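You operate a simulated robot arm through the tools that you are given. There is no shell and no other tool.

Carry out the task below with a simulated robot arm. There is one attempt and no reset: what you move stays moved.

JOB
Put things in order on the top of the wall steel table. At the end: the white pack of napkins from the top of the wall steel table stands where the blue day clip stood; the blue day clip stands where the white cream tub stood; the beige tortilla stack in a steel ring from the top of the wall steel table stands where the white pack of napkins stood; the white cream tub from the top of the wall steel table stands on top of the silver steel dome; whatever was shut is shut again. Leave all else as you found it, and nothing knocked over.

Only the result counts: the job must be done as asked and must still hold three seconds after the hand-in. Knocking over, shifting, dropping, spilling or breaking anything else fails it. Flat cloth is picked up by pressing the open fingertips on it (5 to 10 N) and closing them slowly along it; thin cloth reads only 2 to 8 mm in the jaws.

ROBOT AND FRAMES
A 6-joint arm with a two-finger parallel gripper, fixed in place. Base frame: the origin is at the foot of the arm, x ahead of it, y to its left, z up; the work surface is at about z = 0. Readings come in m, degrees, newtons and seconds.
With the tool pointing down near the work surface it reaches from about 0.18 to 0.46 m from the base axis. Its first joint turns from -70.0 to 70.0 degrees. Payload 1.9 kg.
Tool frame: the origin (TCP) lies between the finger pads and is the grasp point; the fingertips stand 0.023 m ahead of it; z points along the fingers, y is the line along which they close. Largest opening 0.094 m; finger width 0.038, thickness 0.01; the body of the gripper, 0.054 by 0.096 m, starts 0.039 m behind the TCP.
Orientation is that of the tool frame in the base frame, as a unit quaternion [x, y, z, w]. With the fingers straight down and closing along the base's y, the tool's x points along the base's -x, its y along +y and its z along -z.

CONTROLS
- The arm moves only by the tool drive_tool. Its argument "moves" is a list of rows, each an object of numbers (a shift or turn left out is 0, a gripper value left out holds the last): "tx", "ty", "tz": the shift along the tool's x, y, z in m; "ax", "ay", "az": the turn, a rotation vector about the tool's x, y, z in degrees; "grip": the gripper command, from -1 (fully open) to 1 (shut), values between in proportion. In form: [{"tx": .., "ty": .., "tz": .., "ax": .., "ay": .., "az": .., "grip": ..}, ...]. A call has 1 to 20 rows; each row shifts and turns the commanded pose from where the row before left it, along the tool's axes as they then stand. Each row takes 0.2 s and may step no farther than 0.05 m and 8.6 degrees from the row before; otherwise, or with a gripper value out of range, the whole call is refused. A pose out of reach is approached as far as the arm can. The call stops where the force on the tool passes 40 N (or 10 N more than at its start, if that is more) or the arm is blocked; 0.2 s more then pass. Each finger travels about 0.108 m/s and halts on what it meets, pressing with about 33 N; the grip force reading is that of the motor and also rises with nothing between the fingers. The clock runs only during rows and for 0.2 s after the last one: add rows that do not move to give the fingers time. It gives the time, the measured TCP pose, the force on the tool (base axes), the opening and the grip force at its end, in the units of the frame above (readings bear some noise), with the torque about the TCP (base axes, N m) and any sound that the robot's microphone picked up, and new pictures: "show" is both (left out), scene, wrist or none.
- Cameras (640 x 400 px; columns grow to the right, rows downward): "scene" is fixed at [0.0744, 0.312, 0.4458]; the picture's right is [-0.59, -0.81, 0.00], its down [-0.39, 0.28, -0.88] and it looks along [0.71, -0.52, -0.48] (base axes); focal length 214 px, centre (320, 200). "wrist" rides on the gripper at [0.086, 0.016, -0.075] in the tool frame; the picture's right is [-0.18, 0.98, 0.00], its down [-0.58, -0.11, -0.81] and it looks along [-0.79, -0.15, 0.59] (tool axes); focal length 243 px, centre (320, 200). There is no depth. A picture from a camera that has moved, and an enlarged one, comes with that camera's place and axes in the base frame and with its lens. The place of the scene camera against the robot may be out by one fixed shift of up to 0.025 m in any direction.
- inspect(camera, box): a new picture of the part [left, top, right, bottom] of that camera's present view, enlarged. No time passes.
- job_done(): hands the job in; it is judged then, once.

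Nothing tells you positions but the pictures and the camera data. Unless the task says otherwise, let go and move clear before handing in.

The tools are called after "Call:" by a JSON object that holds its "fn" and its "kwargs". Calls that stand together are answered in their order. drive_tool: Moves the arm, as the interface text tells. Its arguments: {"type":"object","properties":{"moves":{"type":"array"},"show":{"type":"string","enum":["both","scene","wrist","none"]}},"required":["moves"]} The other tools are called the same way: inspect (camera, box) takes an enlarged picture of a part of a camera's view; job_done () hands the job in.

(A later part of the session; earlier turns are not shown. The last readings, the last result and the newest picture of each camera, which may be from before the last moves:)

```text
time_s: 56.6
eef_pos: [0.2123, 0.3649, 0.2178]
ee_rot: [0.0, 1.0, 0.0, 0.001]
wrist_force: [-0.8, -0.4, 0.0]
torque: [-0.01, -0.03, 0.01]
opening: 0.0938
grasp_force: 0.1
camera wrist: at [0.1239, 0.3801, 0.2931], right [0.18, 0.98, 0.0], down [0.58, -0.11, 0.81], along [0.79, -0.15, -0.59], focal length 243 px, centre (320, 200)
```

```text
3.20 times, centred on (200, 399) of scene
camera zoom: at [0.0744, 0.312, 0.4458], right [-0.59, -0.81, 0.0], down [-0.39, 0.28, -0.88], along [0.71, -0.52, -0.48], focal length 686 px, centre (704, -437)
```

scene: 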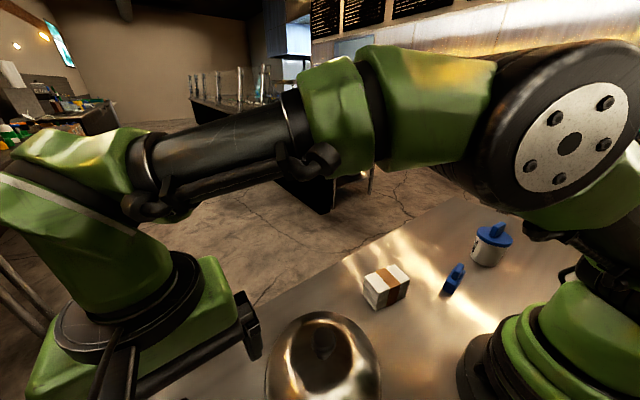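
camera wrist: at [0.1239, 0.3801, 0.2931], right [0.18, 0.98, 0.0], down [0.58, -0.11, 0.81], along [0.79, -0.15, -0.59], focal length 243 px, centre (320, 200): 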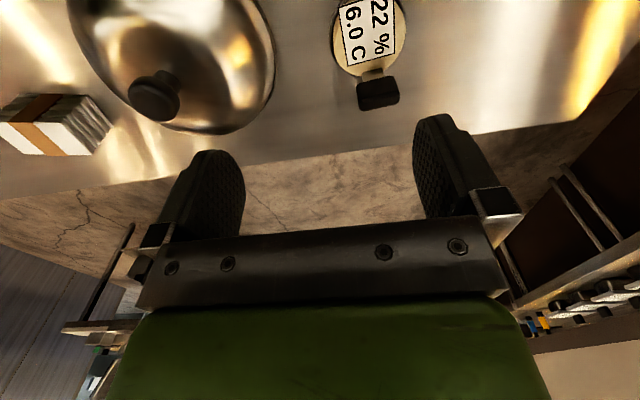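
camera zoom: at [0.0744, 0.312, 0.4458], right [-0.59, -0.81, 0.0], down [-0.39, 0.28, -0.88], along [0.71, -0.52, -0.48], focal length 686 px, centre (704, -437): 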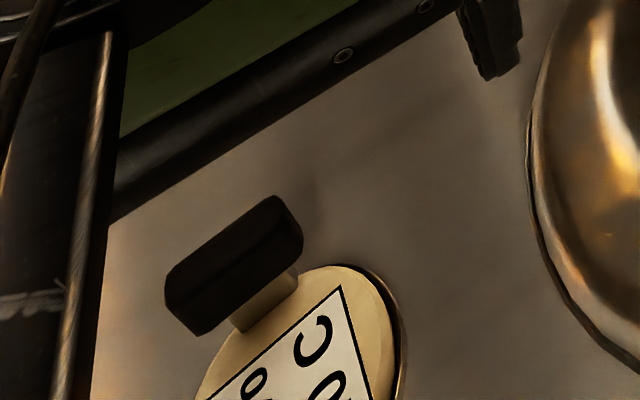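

The disc centre refines to about (0.227, 0.408) with a 77 mm diameter, and the black T-grip stands on its far (+x) edge. I'll grip the disc across y, slightly inboard, to stay in reach and clear of the T-grip. First I'll test the reach from above.

Call:
{"fn": "drive_tool", "kwargs": {"moves": [{"tx": -0.004, "ty": 0.043}, {"tz": 0.04}, {"tz": 0.04}, {}]}}

Call:
{"fn": "inspect", "kwargs": {"camera": "wrist", "box": [180, 0, 460, 175]}}

```text
time_s: 57.6
eef_pos: [0.2139, 0.3946, 0.1374]
ee_rot: [0.0, 1.0, 0.0, 0.0]
wrist_force: [-0.3, -0.1, -0.3]
torque: [0.01, 0.03, -0.04]
opening: 0.0939
grasp_force: 0.1
out of reach, approached as far as the arm can: row 1
camera wrist: at [0.1247, 0.4107, 0.2119], right [0.18, 0.98, 0.0], down [0.58, -0.11, 0.81], along [0.79, -0.15, -0.59], focal length 243 px, centre (320, 200)
```

scene: 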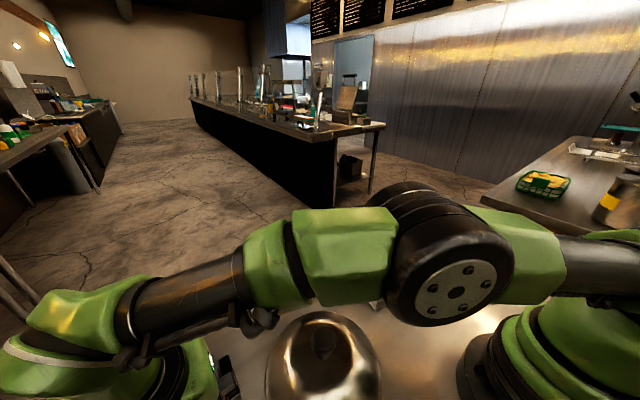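
wrist: 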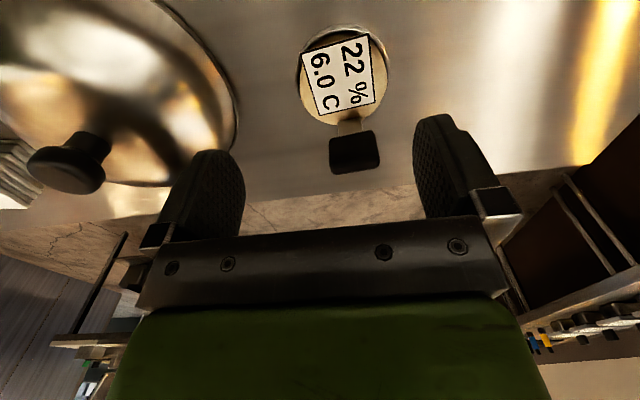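

```text
2.29 times, centred on (320, 88) of wrist
camera zoom: at [0.1247, 0.4107, 0.2119], right [0.18, 0.98, 0.0], down [0.58, -0.11, 0.81], along [0.79, -0.15, -0.59], focal length 555 px, centre (320, 457)
```

zoom: 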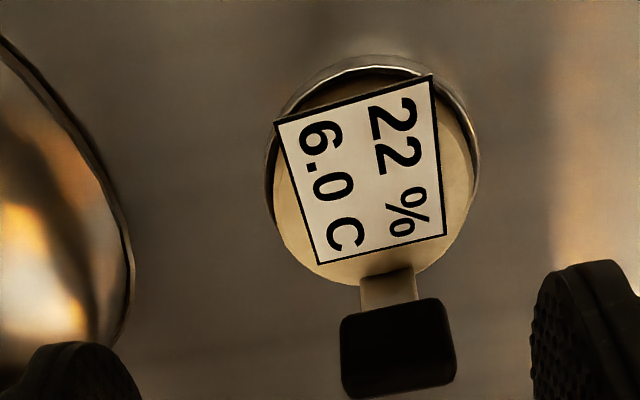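

At that height the reach stopped at y = 0.395. Reach should be a bit better lower down, so I'll descend partway and try to extend.

Call:
{"fn": "drive_tool", "kwargs": {"moves": [{"tz": 0.03}, {"tz": 0.025}, {"ty": 0.007}, {"ty": 0.006}, {}]}}

Call:
{"fn": "inspect", "kwargs": {"camera": "wrist", "box": [180, 20, 500, 220]}}

```text
time_s: 58.8
eef_pos: [0.213, 0.408, 0.0833]
ee_rot: [0.0, 1.0, -0.001, 0.0]
wrist_force: [-1.0, 0.0, -0.5]
torque: [-0.03, 0.0, 0.03]
opening: 0.0939
grasp_force: 0.1
camera wrist: at [0.1246, 0.4238, 0.1583], right [0.18, 0.98, 0.0], down [0.58, -0.11, 0.81], along [0.79, -0.15, -0.59], focal length 243 px, centre (320, 200)
```

scene: 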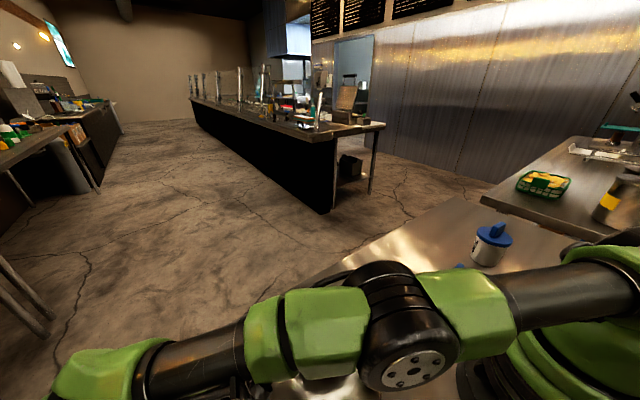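
wrist: 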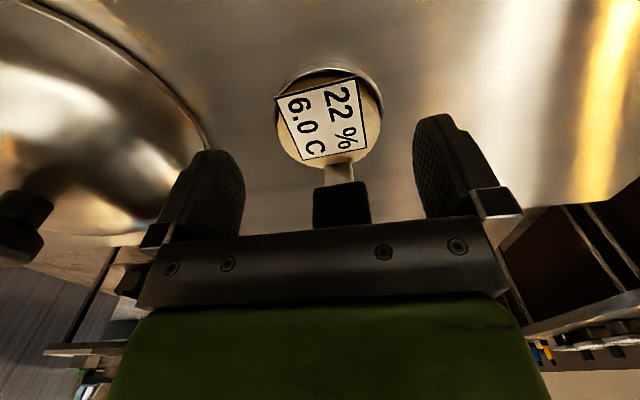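

```text
2.00 times, centred on (340, 120) of wrist
camera zoom: at [0.1246, 0.4238, 0.1583], right [0.18, 0.98, 0.0], down [0.58, -0.11, 0.81], along [0.79, -0.15, -0.59], focal length 485 px, centre (280, 360)
```

zoom: 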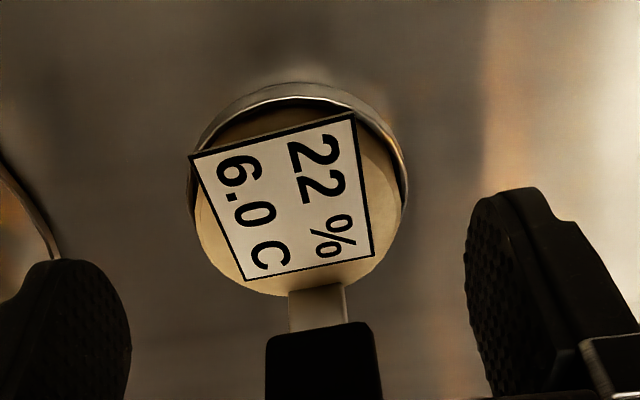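

The reach works here. Re-measured, the disc centre is about (0.228, 0.410), and the T-grip's near face is at x of about 0.256, which leaves roughly 1 cm clear of the palm. I'll shift slightly and lower.

Call:
{"fn": "drive_tool", "kwargs": {"moves": [{"tx": -0.005, "ty": 0.0015}, {"tz": 0.02}, {"tz": 0.018}, {}]}}

Call:
{"fn": "inspect", "kwargs": {"camera": "wrist", "box": [140, 60, 500, 285]}}

```text
time_s: 59.8
eef_pos: [0.2122, 0.4053, 0.047]
ee_rot: [0.0, 1.0, 0.0, 0.0]
wrist_force: [-0.1, 0.9, 1.0]
torque: [0.0, -0.02, 0.02]
opening: 0.0939
grasp_force: 0.1
out of reach, approached as far as the arm can: row 3
camera wrist: at [0.1254, 0.4212, 0.1213], right [0.18, 0.98, 0.0], down [0.58, -0.11, 0.81], along [0.79, -0.15, -0.59], focal length 243 px, centre (320, 200)
```

scene: 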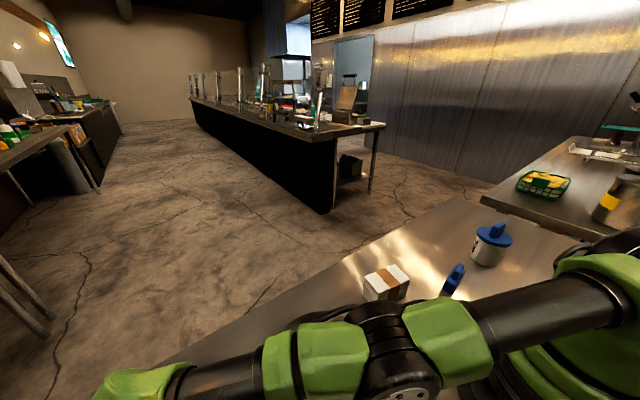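
wrist: 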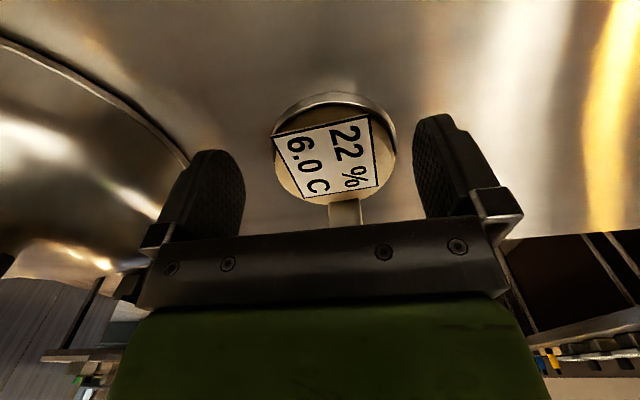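

```text
1.78 times, centred on (320, 172) of wrist
camera zoom: at [0.1254, 0.4212, 0.1213], right [0.18, 0.98, 0.0], down [0.58, -0.11, 0.81], along [0.79, -0.15, -0.59], focal length 431 px, centre (320, 249)
```

zoom: 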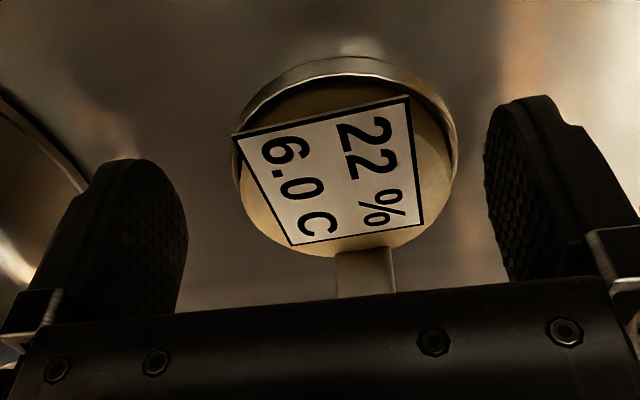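

Straight down, the reach ends a centimetre short. I'll tilt the fingers about 10° outward around the closing axis, which gains reach and keeps the pads vertical.

Call:
{"fn": "drive_tool", "kwargs": {"moves": [{"ay": -5}, {"ay": -5}, {}], "show": "none"}}

Call:
{"fn": "drive_tool", "kwargs": {"moves": [{"tx": -0.003, "ty": 0.004}, {}]}}

Call:
{"fn": "inspect", "kwargs": {"camera": "wrist", "box": [140, 60, 500, 285]}}

```text
time_s: 60.6
eef_pos: [0.2178, 0.4143, 0.0454]
ee_rot: [0.0, 0.996, 0.0, 0.088]
wrist_force: [0.4, 0.1, 0.2]
torque: [0.0, -0.02, -0.03]
opening: 0.0941
grasp_force: 0.0
out of reach, approached as far as the arm can: row 1, 2
```

```text
time_s: 61.2
eef_pos: [0.2193, 0.4154, 0.0458]
ee_rot: [0.0, 0.996, 0.0, 0.087]
wrist_force: [-0.1, 0.8, -0.3]
torque: [0.01, -0.03, 0.03]
opening: 0.0941
grasp_force: 0.1
out of reach, approached as far as the arm can: row 1
camera wrist: at [0.1201, 0.4311, 0.1048], right [0.18, 0.98, 0.03], down [0.43, -0.11, 0.9], along [0.88, -0.15, -0.44], focal length 243 px, centre (320, 200)
```

scene: 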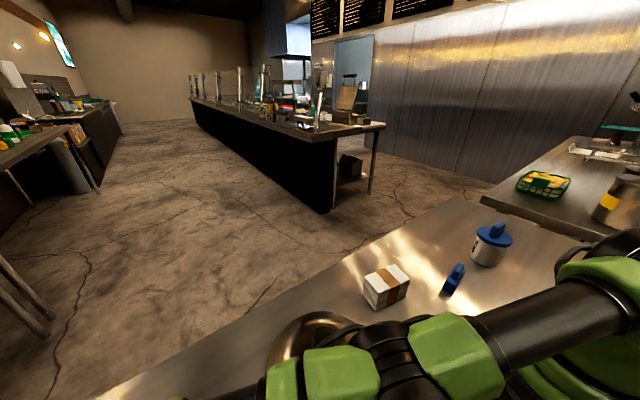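
wrist: 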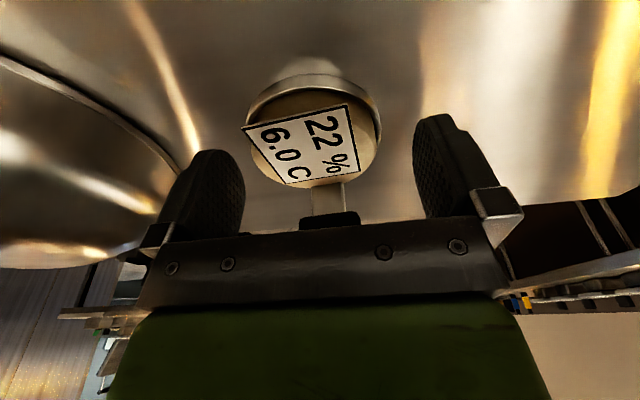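

```text
1.78 times, centred on (320, 172) of wrist
camera zoom: at [0.1201, 0.4311, 0.1048], right [0.18, 0.98, 0.03], down [0.43, -0.11, 0.9], along [0.88, -0.15, -0.44], focal length 431 px, centre (320, 249)
```

zoom: 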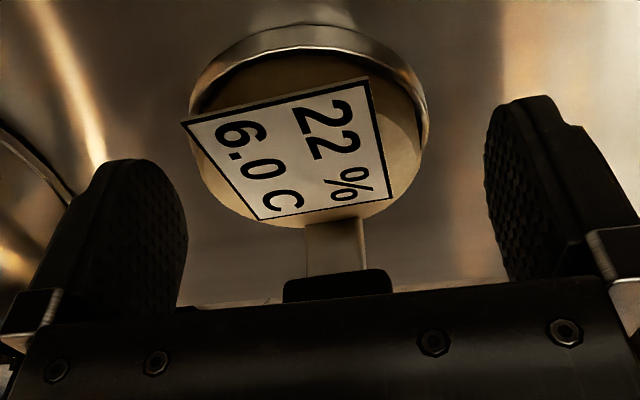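

The tilt brings it into reach. The ring centre measures (0.229, 0.411), so I'll correct 4 mm in y, tilt a touch more and lower the fingers around the stack.

Call:
{"fn": "drive_tool", "kwargs": {"moves": [{"ty": -0.004, "ay": -2}, {"ay": -2}, {"tz": 0.006}, {}]}}

Call:
{"fn": "inspect", "kwargs": {"camera": "wrist", "box": [140, 60, 500, 285]}}

```text
time_s: 62.2
eef_pos: [0.2234, 0.4169, 0.0379]
ee_rot: [0.0, 0.993, 0.0, 0.122]
wrist_force: [0.1, -0.1, 0.0]
torque: [0.01, 0.0, 0.01]
opening: 0.0941
grasp_force: 0.1
out of reach, approached as far as the arm can: row 1
camera wrist: at [0.1198, 0.4321, 0.0905], right [0.18, 0.98, 0.04], down [0.37, -0.11, 0.92], along [0.91, -0.15, -0.38], focal length 243 px, centre (320, 200)
```

scene: 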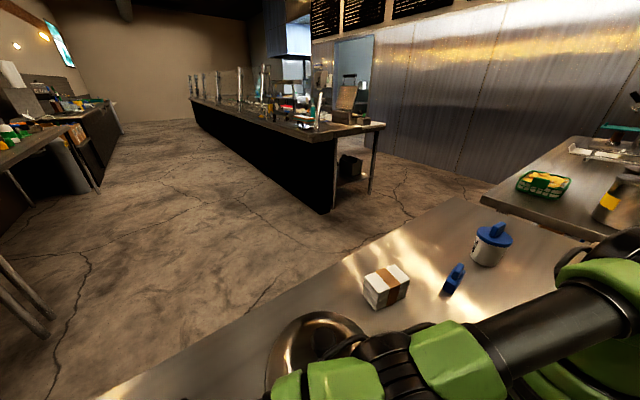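
wrist: 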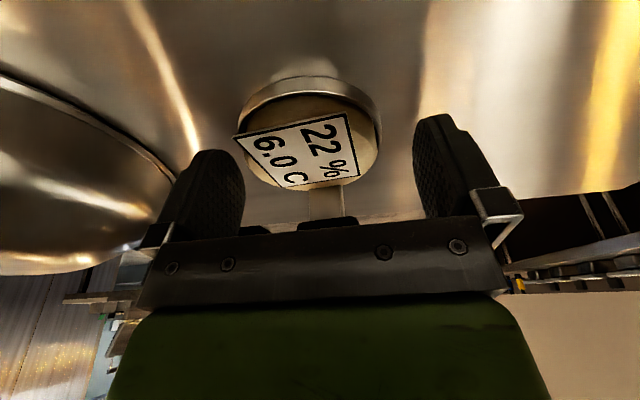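

```text
1.78 times, centred on (320, 172) of wrist
camera zoom: at [0.1198, 0.4321, 0.0905], right [0.18, 0.98, 0.04], down [0.37, -0.11, 0.92], along [0.91, -0.15, -0.38], focal length 431 px, centre (320, 249)
```

zoom: 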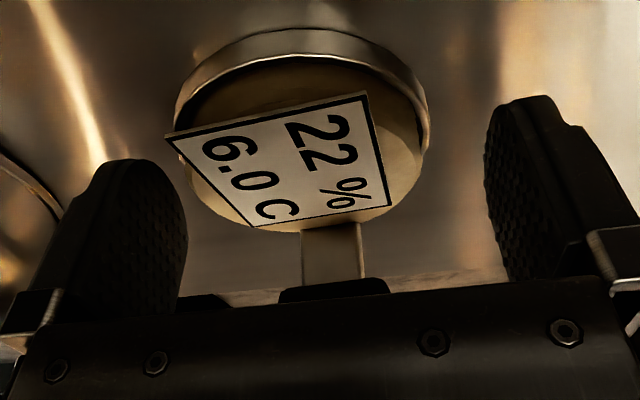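

The TCP reads y 0.417 while the stack centre is about 0.411, so I'll shift -6 mm before going lower.

Call:
{"fn": "drive_tool", "kwargs": {"moves": [{"ty": -0.006}, {}]}}

Call:
{"fn": "inspect", "kwargs": {"camera": "wrist", "box": [140, 60, 500, 285]}}

```text
time_s: 62.8
eef_pos: [0.2252, 0.4163, 0.0386]
ee_rot: [-0.001, 0.992, -0.003, 0.125]
wrist_force: [0.0, -0.7, 0.4]
torque: [-0.01, 0.01, -0.01]
opening: 0.0941
grasp_force: 0.2
out of reach, approached as far as the arm can: row 1
camera wrist: at [0.122, 0.4322, 0.0896], right [0.18, 0.98, 0.04], down [0.36, -0.1, 0.93], along [0.91, -0.15, -0.38], focal length 243 px, centre (320, 200)
```

scene: 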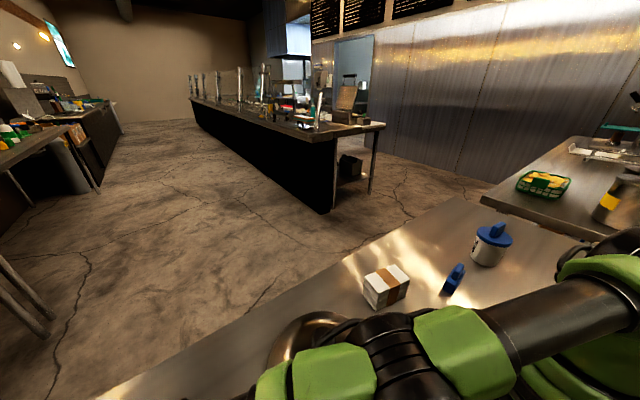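
wrist: 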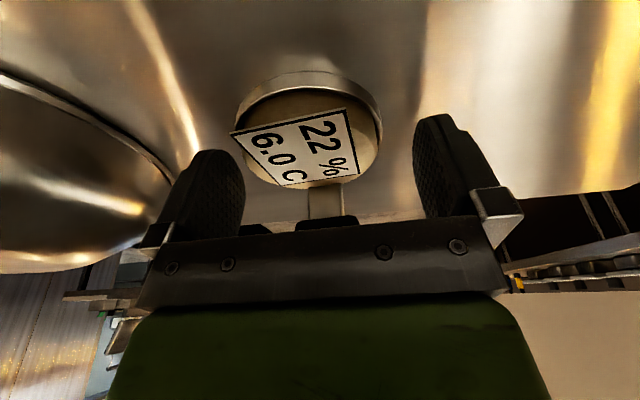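

```text
1.78 times, centred on (320, 172) of wrist
camera zoom: at [0.122, 0.4322, 0.0896], right [0.18, 0.98, 0.04], down [0.36, -0.1, 0.93], along [0.91, -0.15, -0.38], focal length 431 px, centre (320, 249)
```

zoom: 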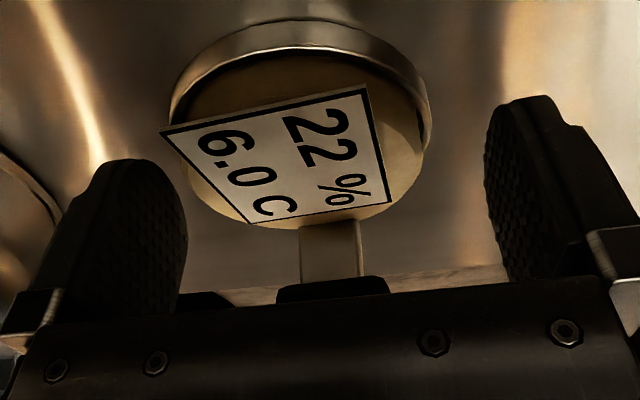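

Another arm limit stops the -y correction, but the fingers already straddle the stack, and a 5 mm slide while closing does no harm. I'll try going a few millimetres lower first.

Call:
{"fn": "drive_tool", "kwargs": {"moves": [{"tz": 0.005}, {}]}}

Call:
{"fn": "inspect", "kwargs": {"camera": "wrist", "box": [140, 60, 500, 285]}}

```text
time_s: 63.4
eef_pos: [0.2242, 0.4093, 0.0336]
ee_rot: [0.001, 0.992, 0.001, 0.122]
wrist_force: [-0.4, 0.3, -0.8]
torque: [0.0, 0.01, 0.01]
opening: 0.0939
grasp_force: 0.0
camera wrist: at [0.121, 0.4252, 0.0863], right [0.18, 0.98, 0.05], down [0.37, -0.11, 0.92], along [0.91, -0.15, -0.38], focal length 243 px, centre (320, 200)
```

scene: 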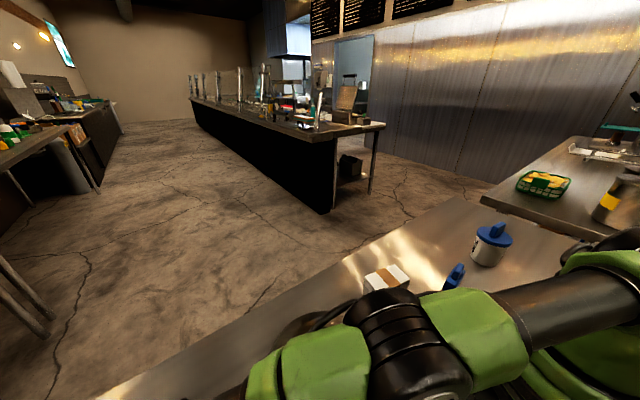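
wrist: 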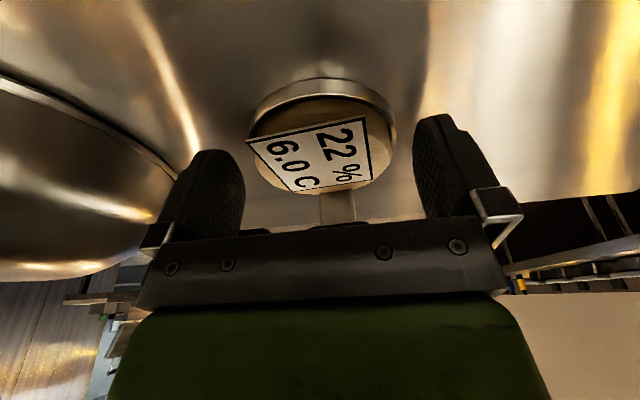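

```text
1.78 times, centred on (320, 172) of wrist
camera zoom: at [0.121, 0.4252, 0.0863], right [0.18, 0.98, 0.05], down [0.37, -0.11, 0.92], along [0.91, -0.15, -0.38], focal length 431 px, centre (320, 249)
```

zoom: 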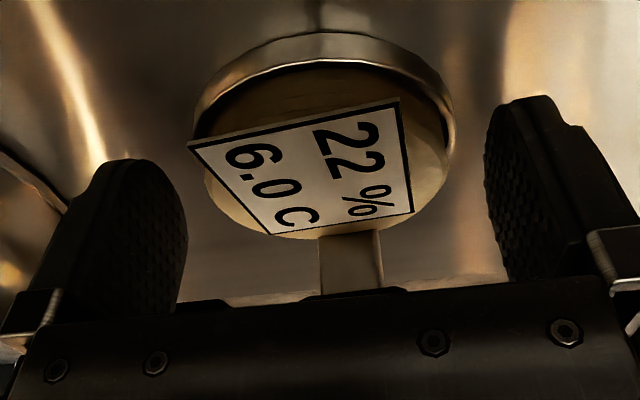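

Now it is reachable and centred at y 0.409, with the fingertips about 7 mm above the table. I'll close on the stack.

Call:
{"fn": "drive_tool", "kwargs": {"moves": [{"grip": -0.85}, {"grip": -0.75}, {"grip": -0.6}, {"grip": 0}, {"grip": 1}, {"grip": 1}, {}]}}

Call:
{"fn": "inspect", "kwargs": {"camera": "wrist", "box": [140, 60, 500, 285]}}

```text
time_s: 65.0
eef_pos: [0.2239, 0.4094, 0.0345]
ee_rot: [0.0, 0.993, 0.001, 0.122]
wrist_force: [0.1, -1.8, 1.9]
torque: [-0.12, -0.07, -0.06]
opening: 0.0785
grasp_force: 33.2
camera wrist: at [0.121, 0.4252, 0.0863], right [0.18, 0.98, 0.05], down [0.37, -0.11, 0.92], along [0.91, -0.15, -0.38], focal length 243 px, centre (320, 200)
```

scene: 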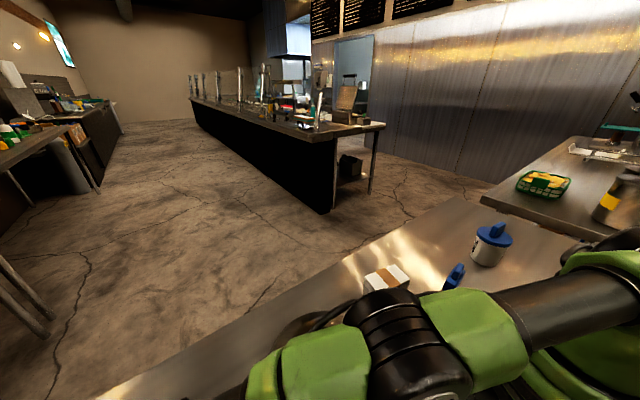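
wrist: 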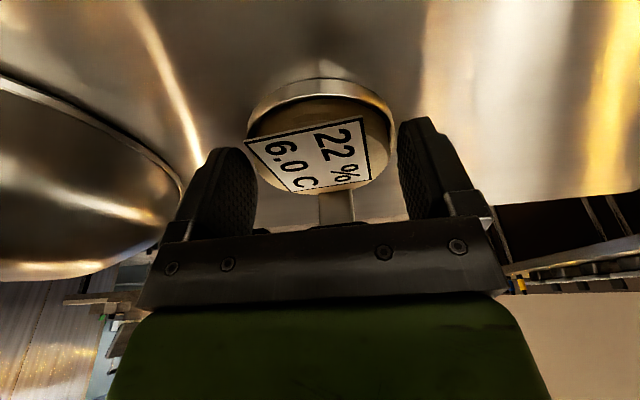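

```text
1.78 times, centred on (320, 172) of wrist
camera zoom: at [0.121, 0.4252, 0.0863], right [0.18, 0.98, 0.05], down [0.37, -0.11, 0.92], along [0.91, -0.15, -0.38], focal length 431 px, centre (320, 249)
```

zoom: 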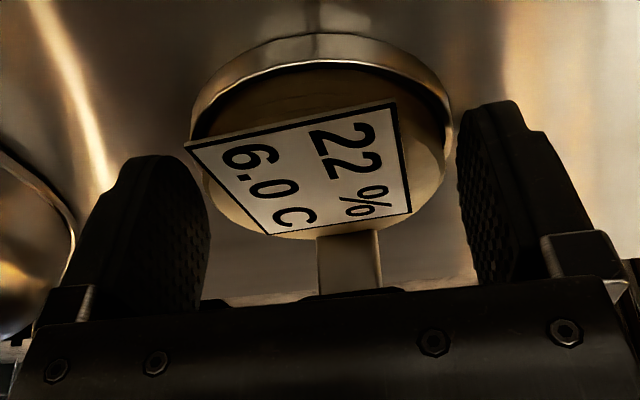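

The ring is gripped at 78.5 mm. I'll lift 2 cm straight up to check the hold.

Call:
{"fn": "drive_tool", "kwargs": {"moves": [{"tz": -0.0097, "tx": -0.0024}, {"tz": -0.0097, "tx": -0.0024}, {}]}}

Call:
{"fn": "inspect", "kwargs": {"camera": "wrist", "box": [140, 60, 500, 285]}}

Call:
{"fn": "inspect", "kwargs": {"camera": "scene", "box": [60, 398, 380, 400]}}

```text
time_s: 65.8
eef_pos: [0.225, 0.4107, 0.0538]
ee_rot: [-0.001, 0.993, 0.0, 0.122]
wrist_force: [-0.4, 0.5, -1.3]
torque: [0.02, 0.05, 0.02]
opening: 0.0784
grasp_force: 32.7
camera wrist: at [0.1208, 0.4258, 0.1061], right [0.18, 0.98, 0.05], down [0.37, -0.11, 0.92], along [0.91, -0.15, -0.38], focal length 243 px, centre (320, 200)
```

scene: 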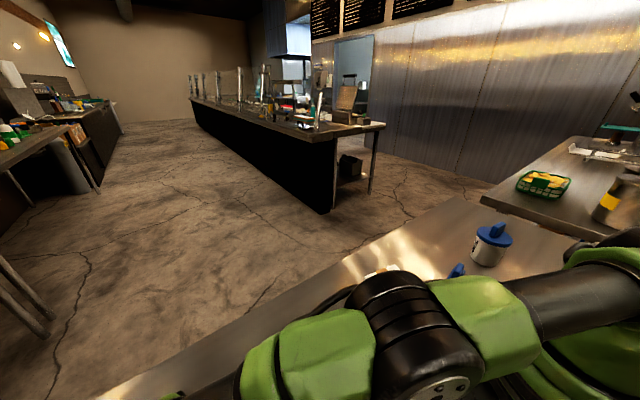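
wrist: 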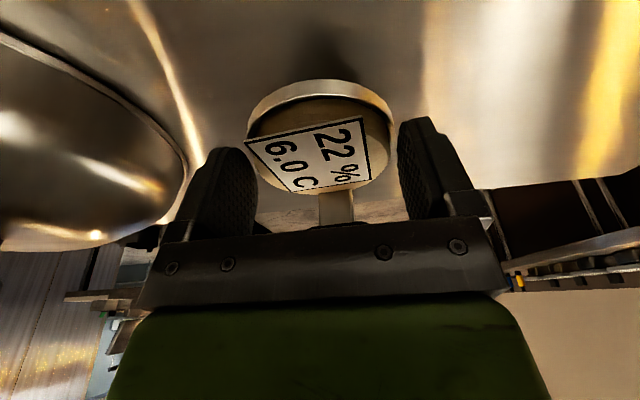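

```text
1.78 times, centred on (320, 172) of wrist
camera zoom: at [0.1208, 0.4258, 0.1061], right [0.18, 0.98, 0.05], down [0.37, -0.11, 0.92], along [0.91, -0.15, -0.38], focal length 431 px, centre (320, 249)
```

zoom: 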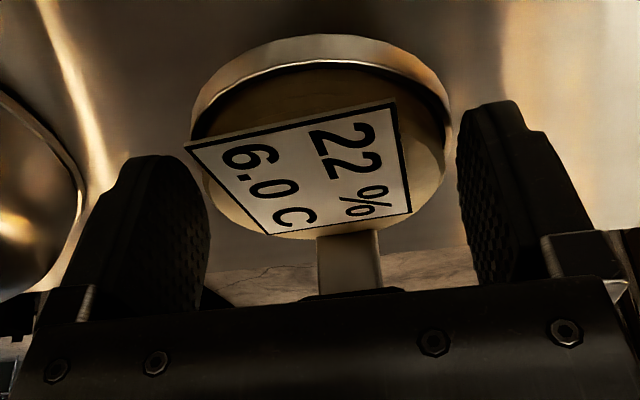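

```text
2.00 times, centred on (220, 399) of scene
camera zoom: at [0.0744, 0.312, 0.4458], right [-0.59, -0.81, 0.0], down [-0.39, 0.28, -0.88], along [0.71, -0.52, -0.48], focal length 429 px, centre (520, -198)
```

zoom: 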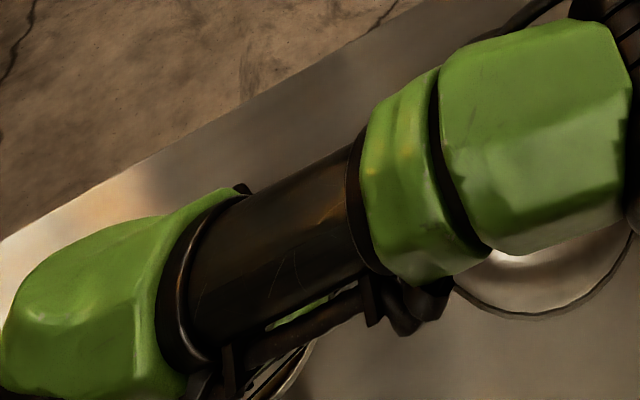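

The stack is held firmly and level. I'll raise it while drawing it inward, keeping the same tilt so it stays level, before swinging across.

Call:
{"fn": "drive_tool", "kwargs": {"moves": [{"tx": -0.0027, "ty": -0.008, "tz": -0.0274}, {"tx": -0.0027, "ty": -0.008, "tz": -0.0274}, {"tx": -0.0027, "ty": -0.008, "tz": -0.0274}, {"tx": -0.0027, "ty": -0.008, "tz": -0.0274}, {"tx": -0.0027, "ty": -0.008, "tz": -0.0274}, {}]}}

```text
time_s: 67.2
eef_pos: [0.2044, 0.3688, 0.1915]
ee_rot: [-0.001, 0.993, 0.0, 0.122]
wrist_force: [-0.7, 0.5, -1.2]
torque: [0.01, 0.06, -0.01]
opening: 0.0784
grasp_force: 32.9
camera wrist: at [0.0999, 0.3849, 0.2436], right [0.18, 0.98, 0.04], down [0.37, -0.11, 0.92], along [0.91, -0.15, -0.38], focal length 243 px, centre (320, 200)
```

scene: 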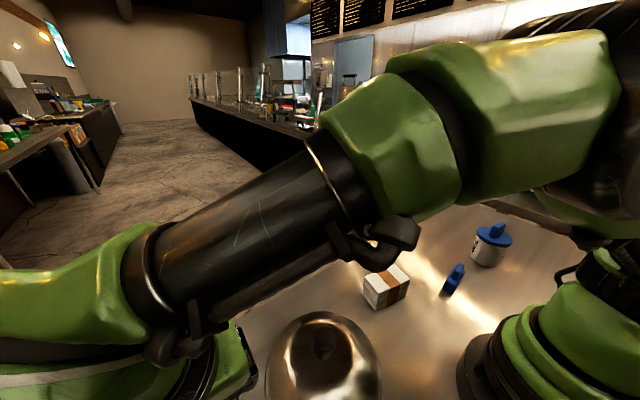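
wrist: 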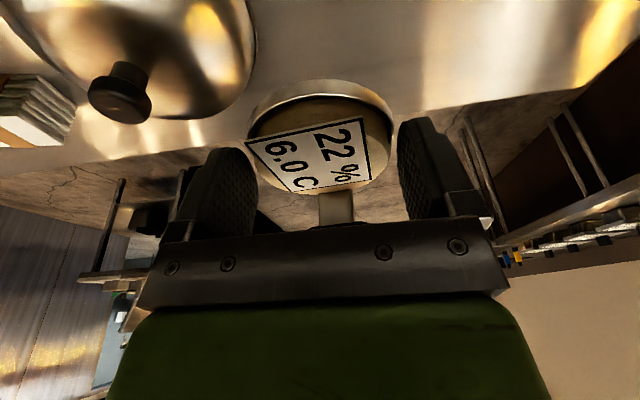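

All clear. I'm carrying it across at this height, above the dome's knob and the napkins.

Call:
{"fn": "drive_tool", "kwargs": {"moves": [{"tx": -0.0103, "ty": -0.041, "tz": 0.0025}, {"tx": -0.0103, "ty": -0.041, "tz": 0.0025}, {"tx": -0.0103, "ty": -0.041, "tz": 0.0025}, {"tx": -0.0103, "ty": -0.041, "tz": 0.0025}, {"tx": -0.0103, "ty": -0.041, "tz": 0.0025}, {"tx": -0.0103, "ty": -0.041, "tz": 0.0025}, {"tx": -0.0103, "ty": -0.041, "tz": 0.0025}, {"tx": -0.0103, "ty": -0.041, "tz": 0.0025}, {"tx": -0.0103, "ty": -0.041, "tz": 0.0025}, {}]}}

Call:
{"fn": "inspect", "kwargs": {"camera": "scene", "box": [320, 180, 480, 290]}}

```text
time_s: 69.4
eef_pos: [0.2997, 0.0011, 0.1897]
ee_rot: [0.0, 0.993, 0.001, 0.122]
wrist_force: [0.0, 0.8, -0.8]
torque: [-0.01, 0.04, -0.03]
opening: 0.0783
grasp_force: 33.0
camera wrist: at [0.1962, 0.0175, 0.2417], right [0.18, 0.98, 0.05], down [0.37, -0.11, 0.92], along [0.91, -0.15, -0.38], focal length 243 px, centre (320, 200)
```

scene: 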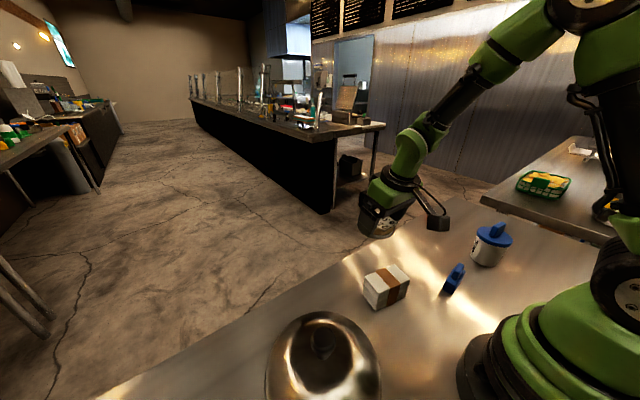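
wrist: 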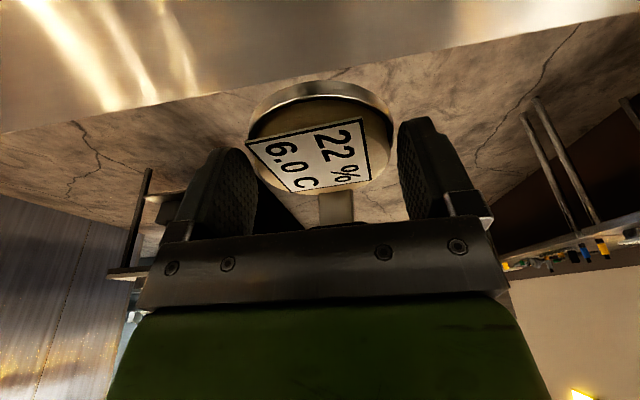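

```text
3.64 times, centred on (400, 235) of scene
camera zoom: at [0.0744, 0.312, 0.4458], right [-0.59, -0.81, 0.0], down [-0.39, 0.28, -0.88], along [0.71, -0.52, -0.48], focal length 780 px, centre (29, 73)
```

zoom: 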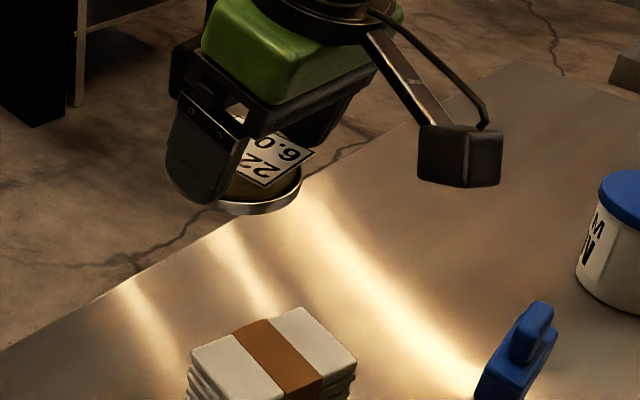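

The stack hangs level in the gripper. I'll turn it 90° about the vertical so the camera will not come near the parked tub.

Call:
{"fn": "drive_tool", "kwargs": {"moves": [{"ax": 1.98, "az": 7.94}, {"ax": 1.98, "az": 7.94}, {"ax": 1.98, "az": 7.94}, {"ax": 1.98, "az": 7.94}, {"ax": 1.98, "az": 7.94}, {"ax": 1.98, "az": 7.94}, {"ax": 1.98, "az": 7.94}, {"ax": 1.98, "az": 7.94}, {"ax": 1.98, "az": 7.94}, {"ax": 1.98, "az": 7.94}, {"ax": 1.98, "az": 7.94}, {}]}}

Call:
{"fn": "inspect", "kwargs": {"camera": "scene", "box": [320, 180, 480, 290]}}

```text
time_s: 72.0
eef_pos: [0.2986, 0.0008, 0.1895]
ee_rot: [0.703, 0.7, -0.087, 0.086]
wrist_force: [0.4, -0.3, -1.2]
torque: [0.05, 0.0, 0.02]
opening: 0.0782
grasp_force: 32.9
camera wrist: at [0.3145, 0.1024, 0.2428], right [0.98, -0.18, 0.04], down [-0.11, -0.37, 0.92], along [-0.15, -0.91, -0.38], focal length 243 px, centre (320, 200)
```

scene: 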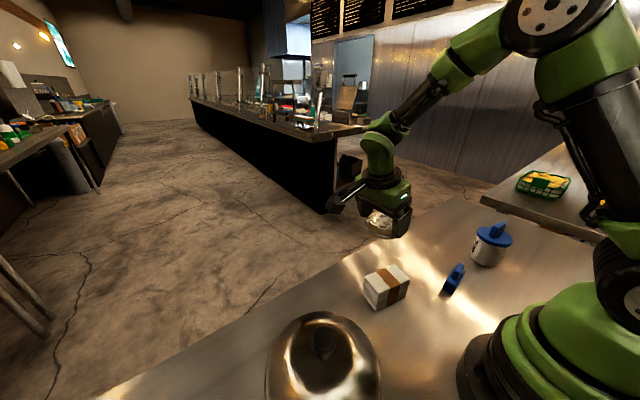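
wrist: 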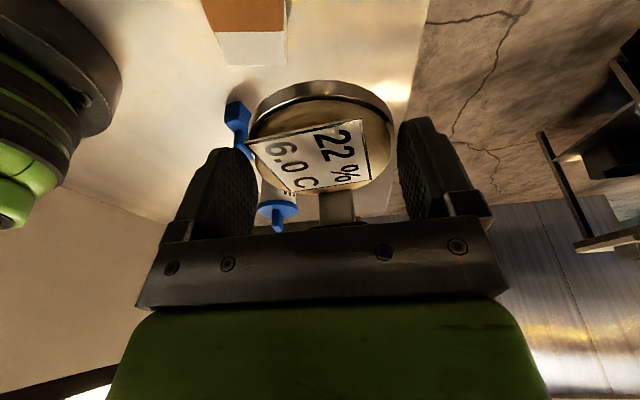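

```text
3.64 times, centred on (400, 235) of scene
camera zoom: at [0.0744, 0.312, 0.4458], right [-0.59, -0.81, 0.0], down [-0.39, 0.28, -0.88], along [0.71, -0.52, -0.48], focal length 780 px, centre (29, 73)
```

zoom: 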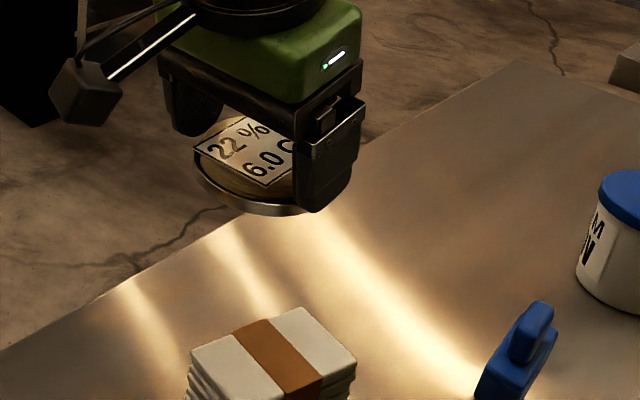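

The orientation is as planned. Now across to the napkins' old spot, then part of the way down.

Call:
{"fn": "drive_tool", "kwargs": {"moves": [{"tx": -0.0395, "ty": -0.0006, "tz": 0.00985}, {"tx": -0.0395, "ty": -0.0006, "tz": 0.00985}, {"tx": -0.0395, "ty": -0.0006, "tz": 0.00985}, {"tx": -0.0395, "ty": -0.0006, "tz": 0.00985}, {"tx": -0.0395, "ty": -0.0006, "tz": 0.00985}, {"tx": -0.0395, "ty": -0.0006, "tz": 0.00985}, {"tx": -0.0395, "ty": -0.0006, "tz": 0.00985}, {}, {"tx": 0.0097, "tz": 0.0388}, {"tx": 0.0097, "tz": 0.0388}, {"tx": 0.0073, "tz": 0.0291}, {}]}}

Call:
{"fn": "inspect", "kwargs": {"camera": "scene", "box": [380, 170, 540, 280]}}

```text
time_s: 74.6
eef_pos: [0.2963, -0.285, 0.0814]
ee_rot: [0.703, 0.701, -0.087, 0.086]
wrist_force: [0.7, 0.2, -1.8]
torque: [-0.02, -0.02, -0.02]
opening: 0.0785
grasp_force: 32.8
camera wrist: at [0.3096, -0.1827, 0.1328], right [0.98, -0.18, 0.04], down [-0.11, -0.37, 0.92], along [-0.15, -0.91, -0.38], focal length 243 px, centre (320, 200)
```

scene: 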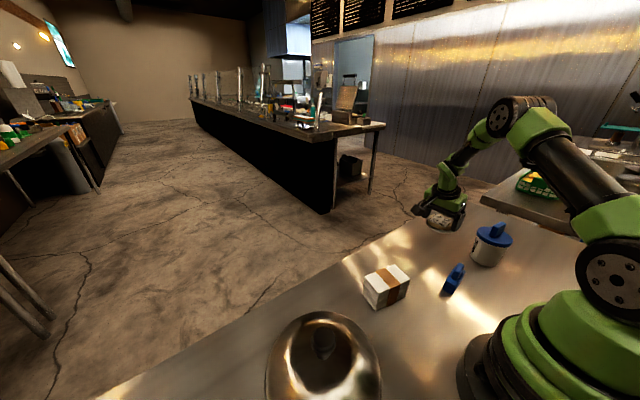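
wrist: 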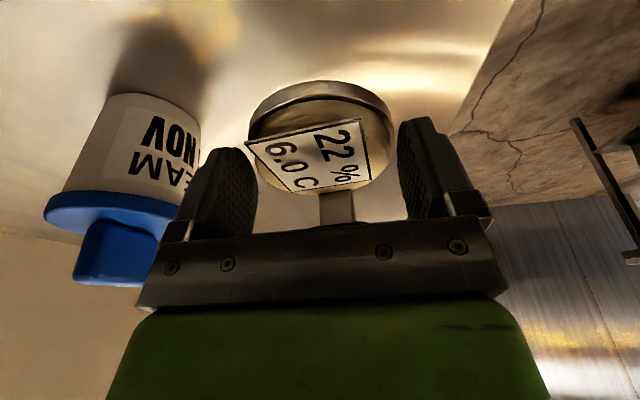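

```text
3.64 times, centred on (460, 225) of scene
camera zoom: at [0.0744, 0.312, 0.4458], right [-0.59, -0.81, 0.0], down [-0.39, 0.28, -0.88], along [0.71, -0.52, -0.48], focal length 780 px, centre (-189, 109)
```

zoom: 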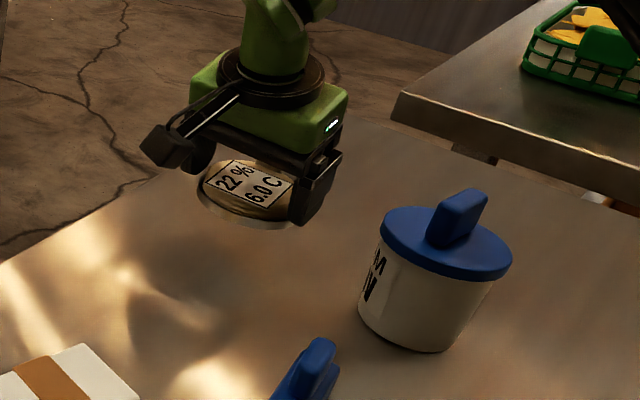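

It is right over the spot and clear of the tub. I'll lower it to just above the surface.

Call:
{"fn": "drive_tool", "kwargs": {"moves": [{"tx": 0.00486, "ty": -0.002, "tz": 0.0194}, {"tx": 0.00437, "tz": 0.01746}, {"tx": 0.00097, "tz": 0.00388}, {}], "show": "none"}}

Call:
{"fn": "drive_tool", "kwargs": {"moves": [{"tx": 0.00036, "tz": 0.00145}, {}], "show": "none"}}

```text
time_s: 75.6
eef_pos: [0.2935, -0.2841, 0.039]
ee_rot: [0.702, 0.702, -0.086, 0.086]
wrist_force: [0.4, 0.7, -1.6]
torque: [-0.02, -0.03, 0.02]
opening: 0.0785
grasp_force: 32.6
```

```text
time_s: 76.2
eef_pos: [0.2934, -0.2837, 0.0369]
ee_rot: [0.702, 0.702, -0.086, 0.086]
wrist_force: [-0.1, 0.3, -1.9]
torque: [0.04, -0.03, -0.02]
opening: 0.0785
grasp_force: 33.3
```

Call:
{"fn": "drive_tool", "kwargs": {"moves": [{"tx": 0.00036, "tz": 0.00145}, {}], "show": "none"}}

Call:
{"fn": "drive_tool", "kwargs": {"moves": [{"tx": 0.0002, "tz": 0.0008}, {}], "show": "none"}}

```text
time_s: 76.8
eef_pos: [0.2941, -0.2838, 0.0349]
ee_rot: [0.702, 0.702, -0.085, 0.086]
wrist_force: [1.2, 0.3, -0.9]
torque: [-0.01, 0.0, -0.01]
opening: 0.0784
grasp_force: 33.4
```

```text
time_s: 77.4
eef_pos: [0.2945, -0.2823, 0.0347]
ee_rot: [0.702, 0.702, -0.086, 0.086]
wrist_force: [0.4, -0.2, 2.5]
torque: [-0.1, 0.03, -0.02]
opening: 0.0784
grasp_force: 33.2
```

It has just made contact with the table. I'll release it and withdraw straight back along the fingers.

Call:
{"fn": "drive_tool", "kwargs": {"moves": [{"tx": 0.0001, "tz": 0.0003}, {"grip": 0.1}, {"grip": -0.4}, {"grip": -0.8}, {"grip": -1}, {}]}}

Call:
{"fn": "inspect", "kwargs": {"camera": "scene", "box": [380, 170, 540, 280]}}

```text
time_s: 78.8
eef_pos: [0.2942, -0.2839, 0.0344]
ee_rot: [0.703, 0.701, -0.087, 0.086]
wrist_force: [-0.4, 0.5, -0.8]
torque: [-0.03, -0.02, 0.01]
opening: 0.0941
grasp_force: 0.1
camera wrist: at [0.3084, -0.1817, 0.0862], right [0.98, -0.18, 0.04], down [-0.11, -0.37, 0.92], along [-0.15, -0.91, -0.38], focal length 243 px, centre (320, 200)
```

scene: 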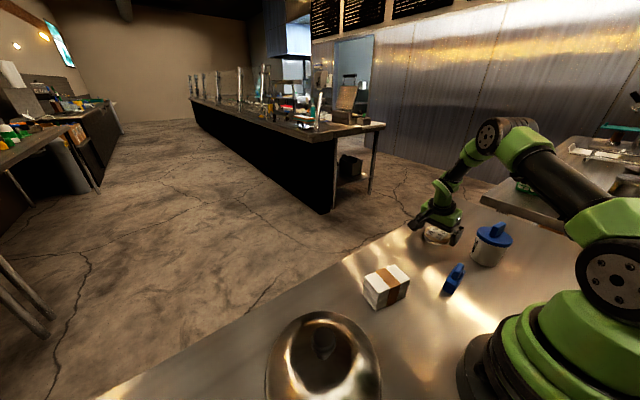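
wrist: 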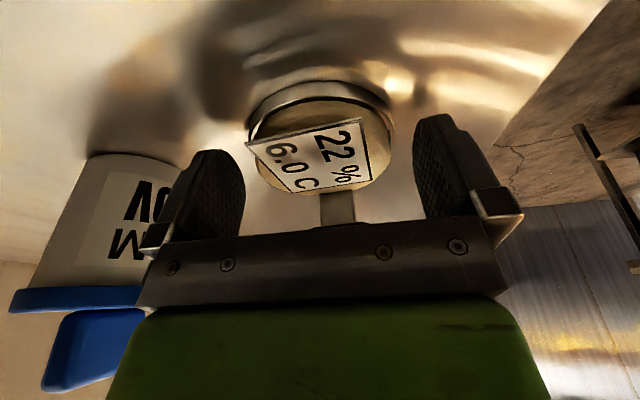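

```text
3.64 times, centred on (460, 225) of scene
camera zoom: at [0.0744, 0.312, 0.4458], right [-0.59, -0.81, 0.0], down [-0.39, 0.28, -0.88], along [0.71, -0.52, -0.48], focal length 780 px, centre (-189, 109)
```

zoom: 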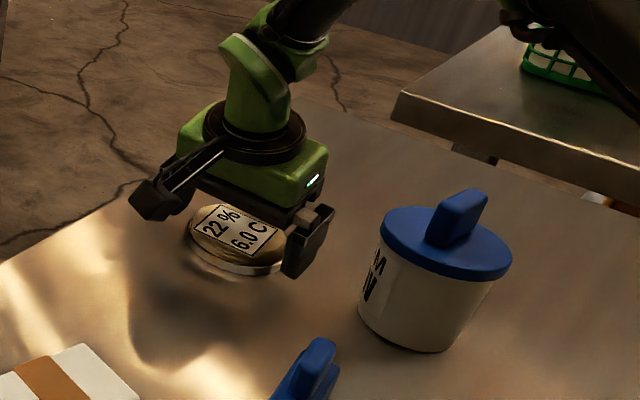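

The stack is released and stands at the napkins' old spot. I'll withdraw and look.

Call:
{"fn": "drive_tool", "kwargs": {"moves": [{"tz": -0.025}, {"tz": -0.04}, {"tz": -0.045}, {"tz": -0.045}, {"ay": 7}, {"ay": 7}, {}]}}

Call:
{"fn": "inspect", "kwargs": {"camera": "scene", "box": [360, 180, 540, 300]}}

Call:
{"fn": "inspect", "kwargs": {"camera": "wrist", "box": [170, 0, 470, 187]}}

```text
time_s: 80.4
eef_pos: [0.2931, -0.2463, 0.1864]
ee_rot: [0.707, 0.707, 0.001, -0.001]
wrist_force: [-0.3, 0.2, -0.1]
torque: [0.02, -0.01, 0.03]
opening: 0.0941
grasp_force: 0.0
camera wrist: at [0.3073, -0.1601, 0.2614], right [0.98, -0.18, 0.0], down [-0.11, -0.58, 0.81], along [-0.15, -0.79, -0.59], focal length 243 px, centre (320, 200)
```

scene: 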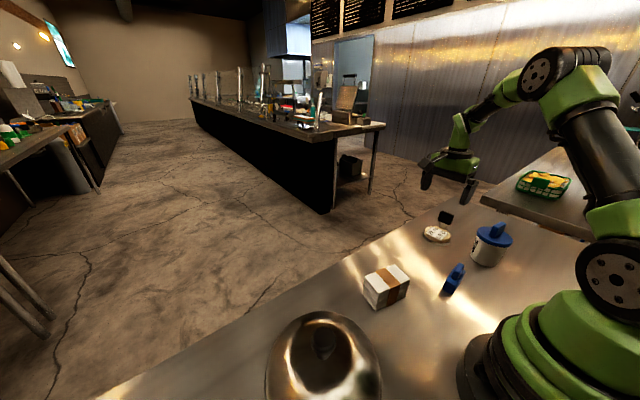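
wrist: 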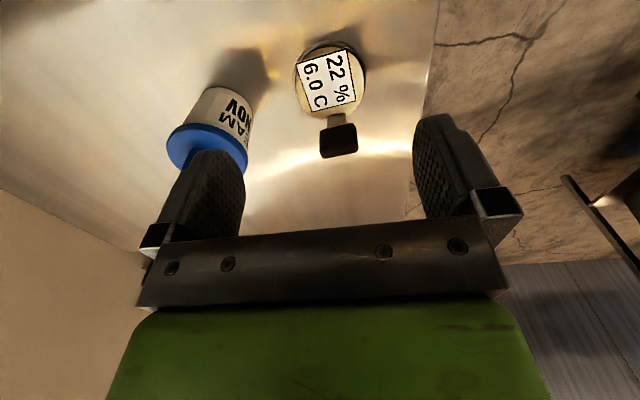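

```text
3.33 times, centred on (450, 240) of scene
camera zoom: at [0.0744, 0.312, 0.4458], right [-0.59, -0.81, 0.0], down [-0.39, 0.28, -0.88], along [0.71, -0.52, -0.48], focal length 715 px, centre (-113, 67)
```

zoom: 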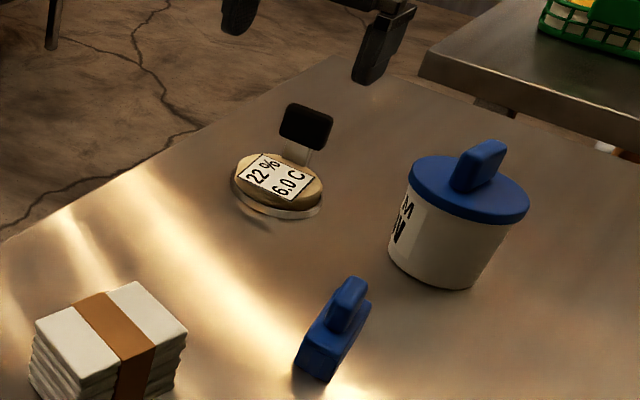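

```text
2.13 times, centred on (320, 94) of wrist
camera zoom: at [0.3073, -0.1601, 0.2614], right [0.98, -0.18, 0.0], down [-0.11, -0.58, 0.81], along [-0.15, -0.79, -0.59], focal length 518 px, centre (320, 427)
```

zoom: 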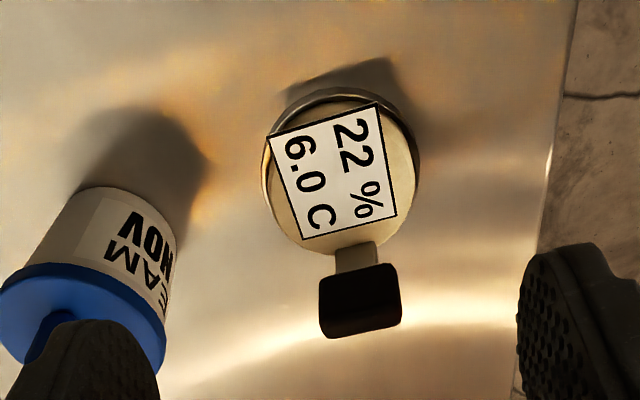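

The tortilla stack now stands at the napkins' spot. I'll check that it sits flat.

Call:
{"fn": "inspect", "kwargs": {"camera": "scene", "box": [410, 200, 470, 250]}}

Call:
{"fn": "inspect", "kwargs": {"camera": "scene", "box": [250, 290, 430, 400]}}

```text
8.00 times, centred on (440, 225) of scene
camera zoom: at [0.0744, 0.312, 0.4458], right [-0.59, -0.81, 0.0], down [-0.39, 0.28, -0.88], along [0.71, -0.52, -0.48], focal length 1716 px, centre (-640, 0)
```

zoom: 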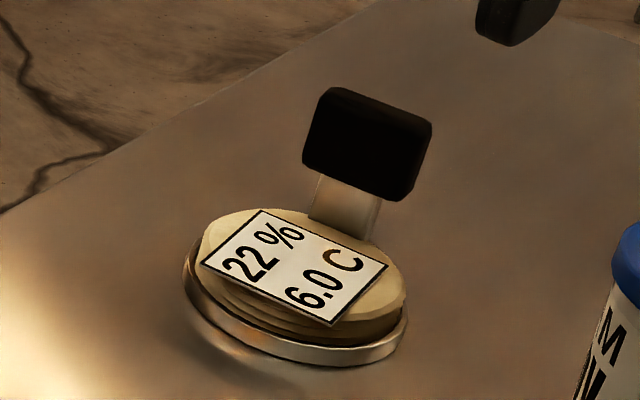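

```text
3.56 times, centred on (340, 345) of scene
camera zoom: at [0.0744, 0.312, 0.4458], right [-0.59, -0.81, 0.0], down [-0.39, 0.28, -0.88], along [0.71, -0.52, -0.48], focal length 763 px, centre (249, -316)
```

zoom: 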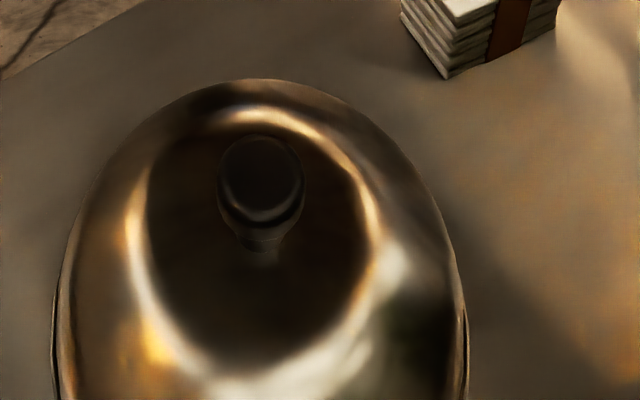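

The stack is flat in its ring. I'll confirm the dome is back in place by repeating the earlier zoom with the same box.

Call:
{"fn": "inspect", "kwargs": {"camera": "scene", "box": [240, 290, 400, 400]}}

Call:
{"fn": "inspect", "kwargs": {"camera": "scene", "box": [0, 300, 640, 400]}}

```text
3.64 times, centred on (320, 345) of scene
camera zoom: at [0.0744, 0.312, 0.4458], right [-0.59, -0.81, 0.0], down [-0.39, 0.28, -0.88], along [0.71, -0.52, -0.48], focal length 780 px, centre (320, -327)
```

zoom: 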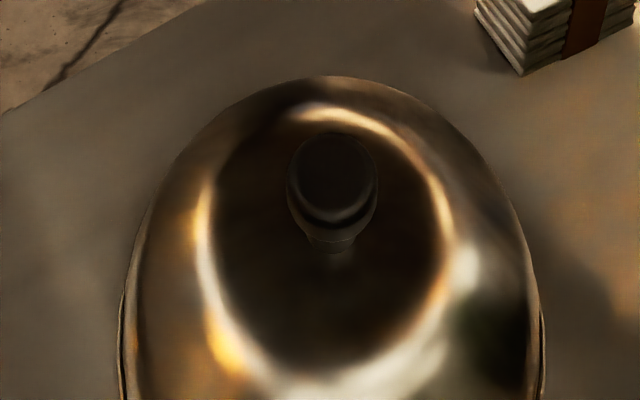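

```text
1.00 times, centred on (320, 350) of scene (not enlarged: the box is as wide or as high as the picture)
camera zoom: at [0.0744, 0.312, 0.4458], right [-0.59, -0.81, 0.0], down [-0.39, 0.28, -0.88], along [0.71, -0.52, -0.48], focal length 214 px, centre (320, 50)
```

zoom: 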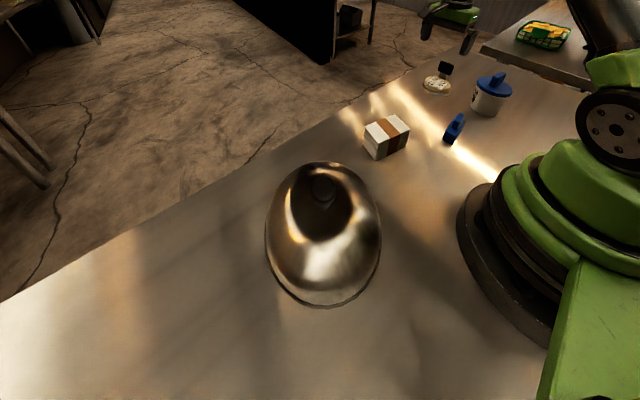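

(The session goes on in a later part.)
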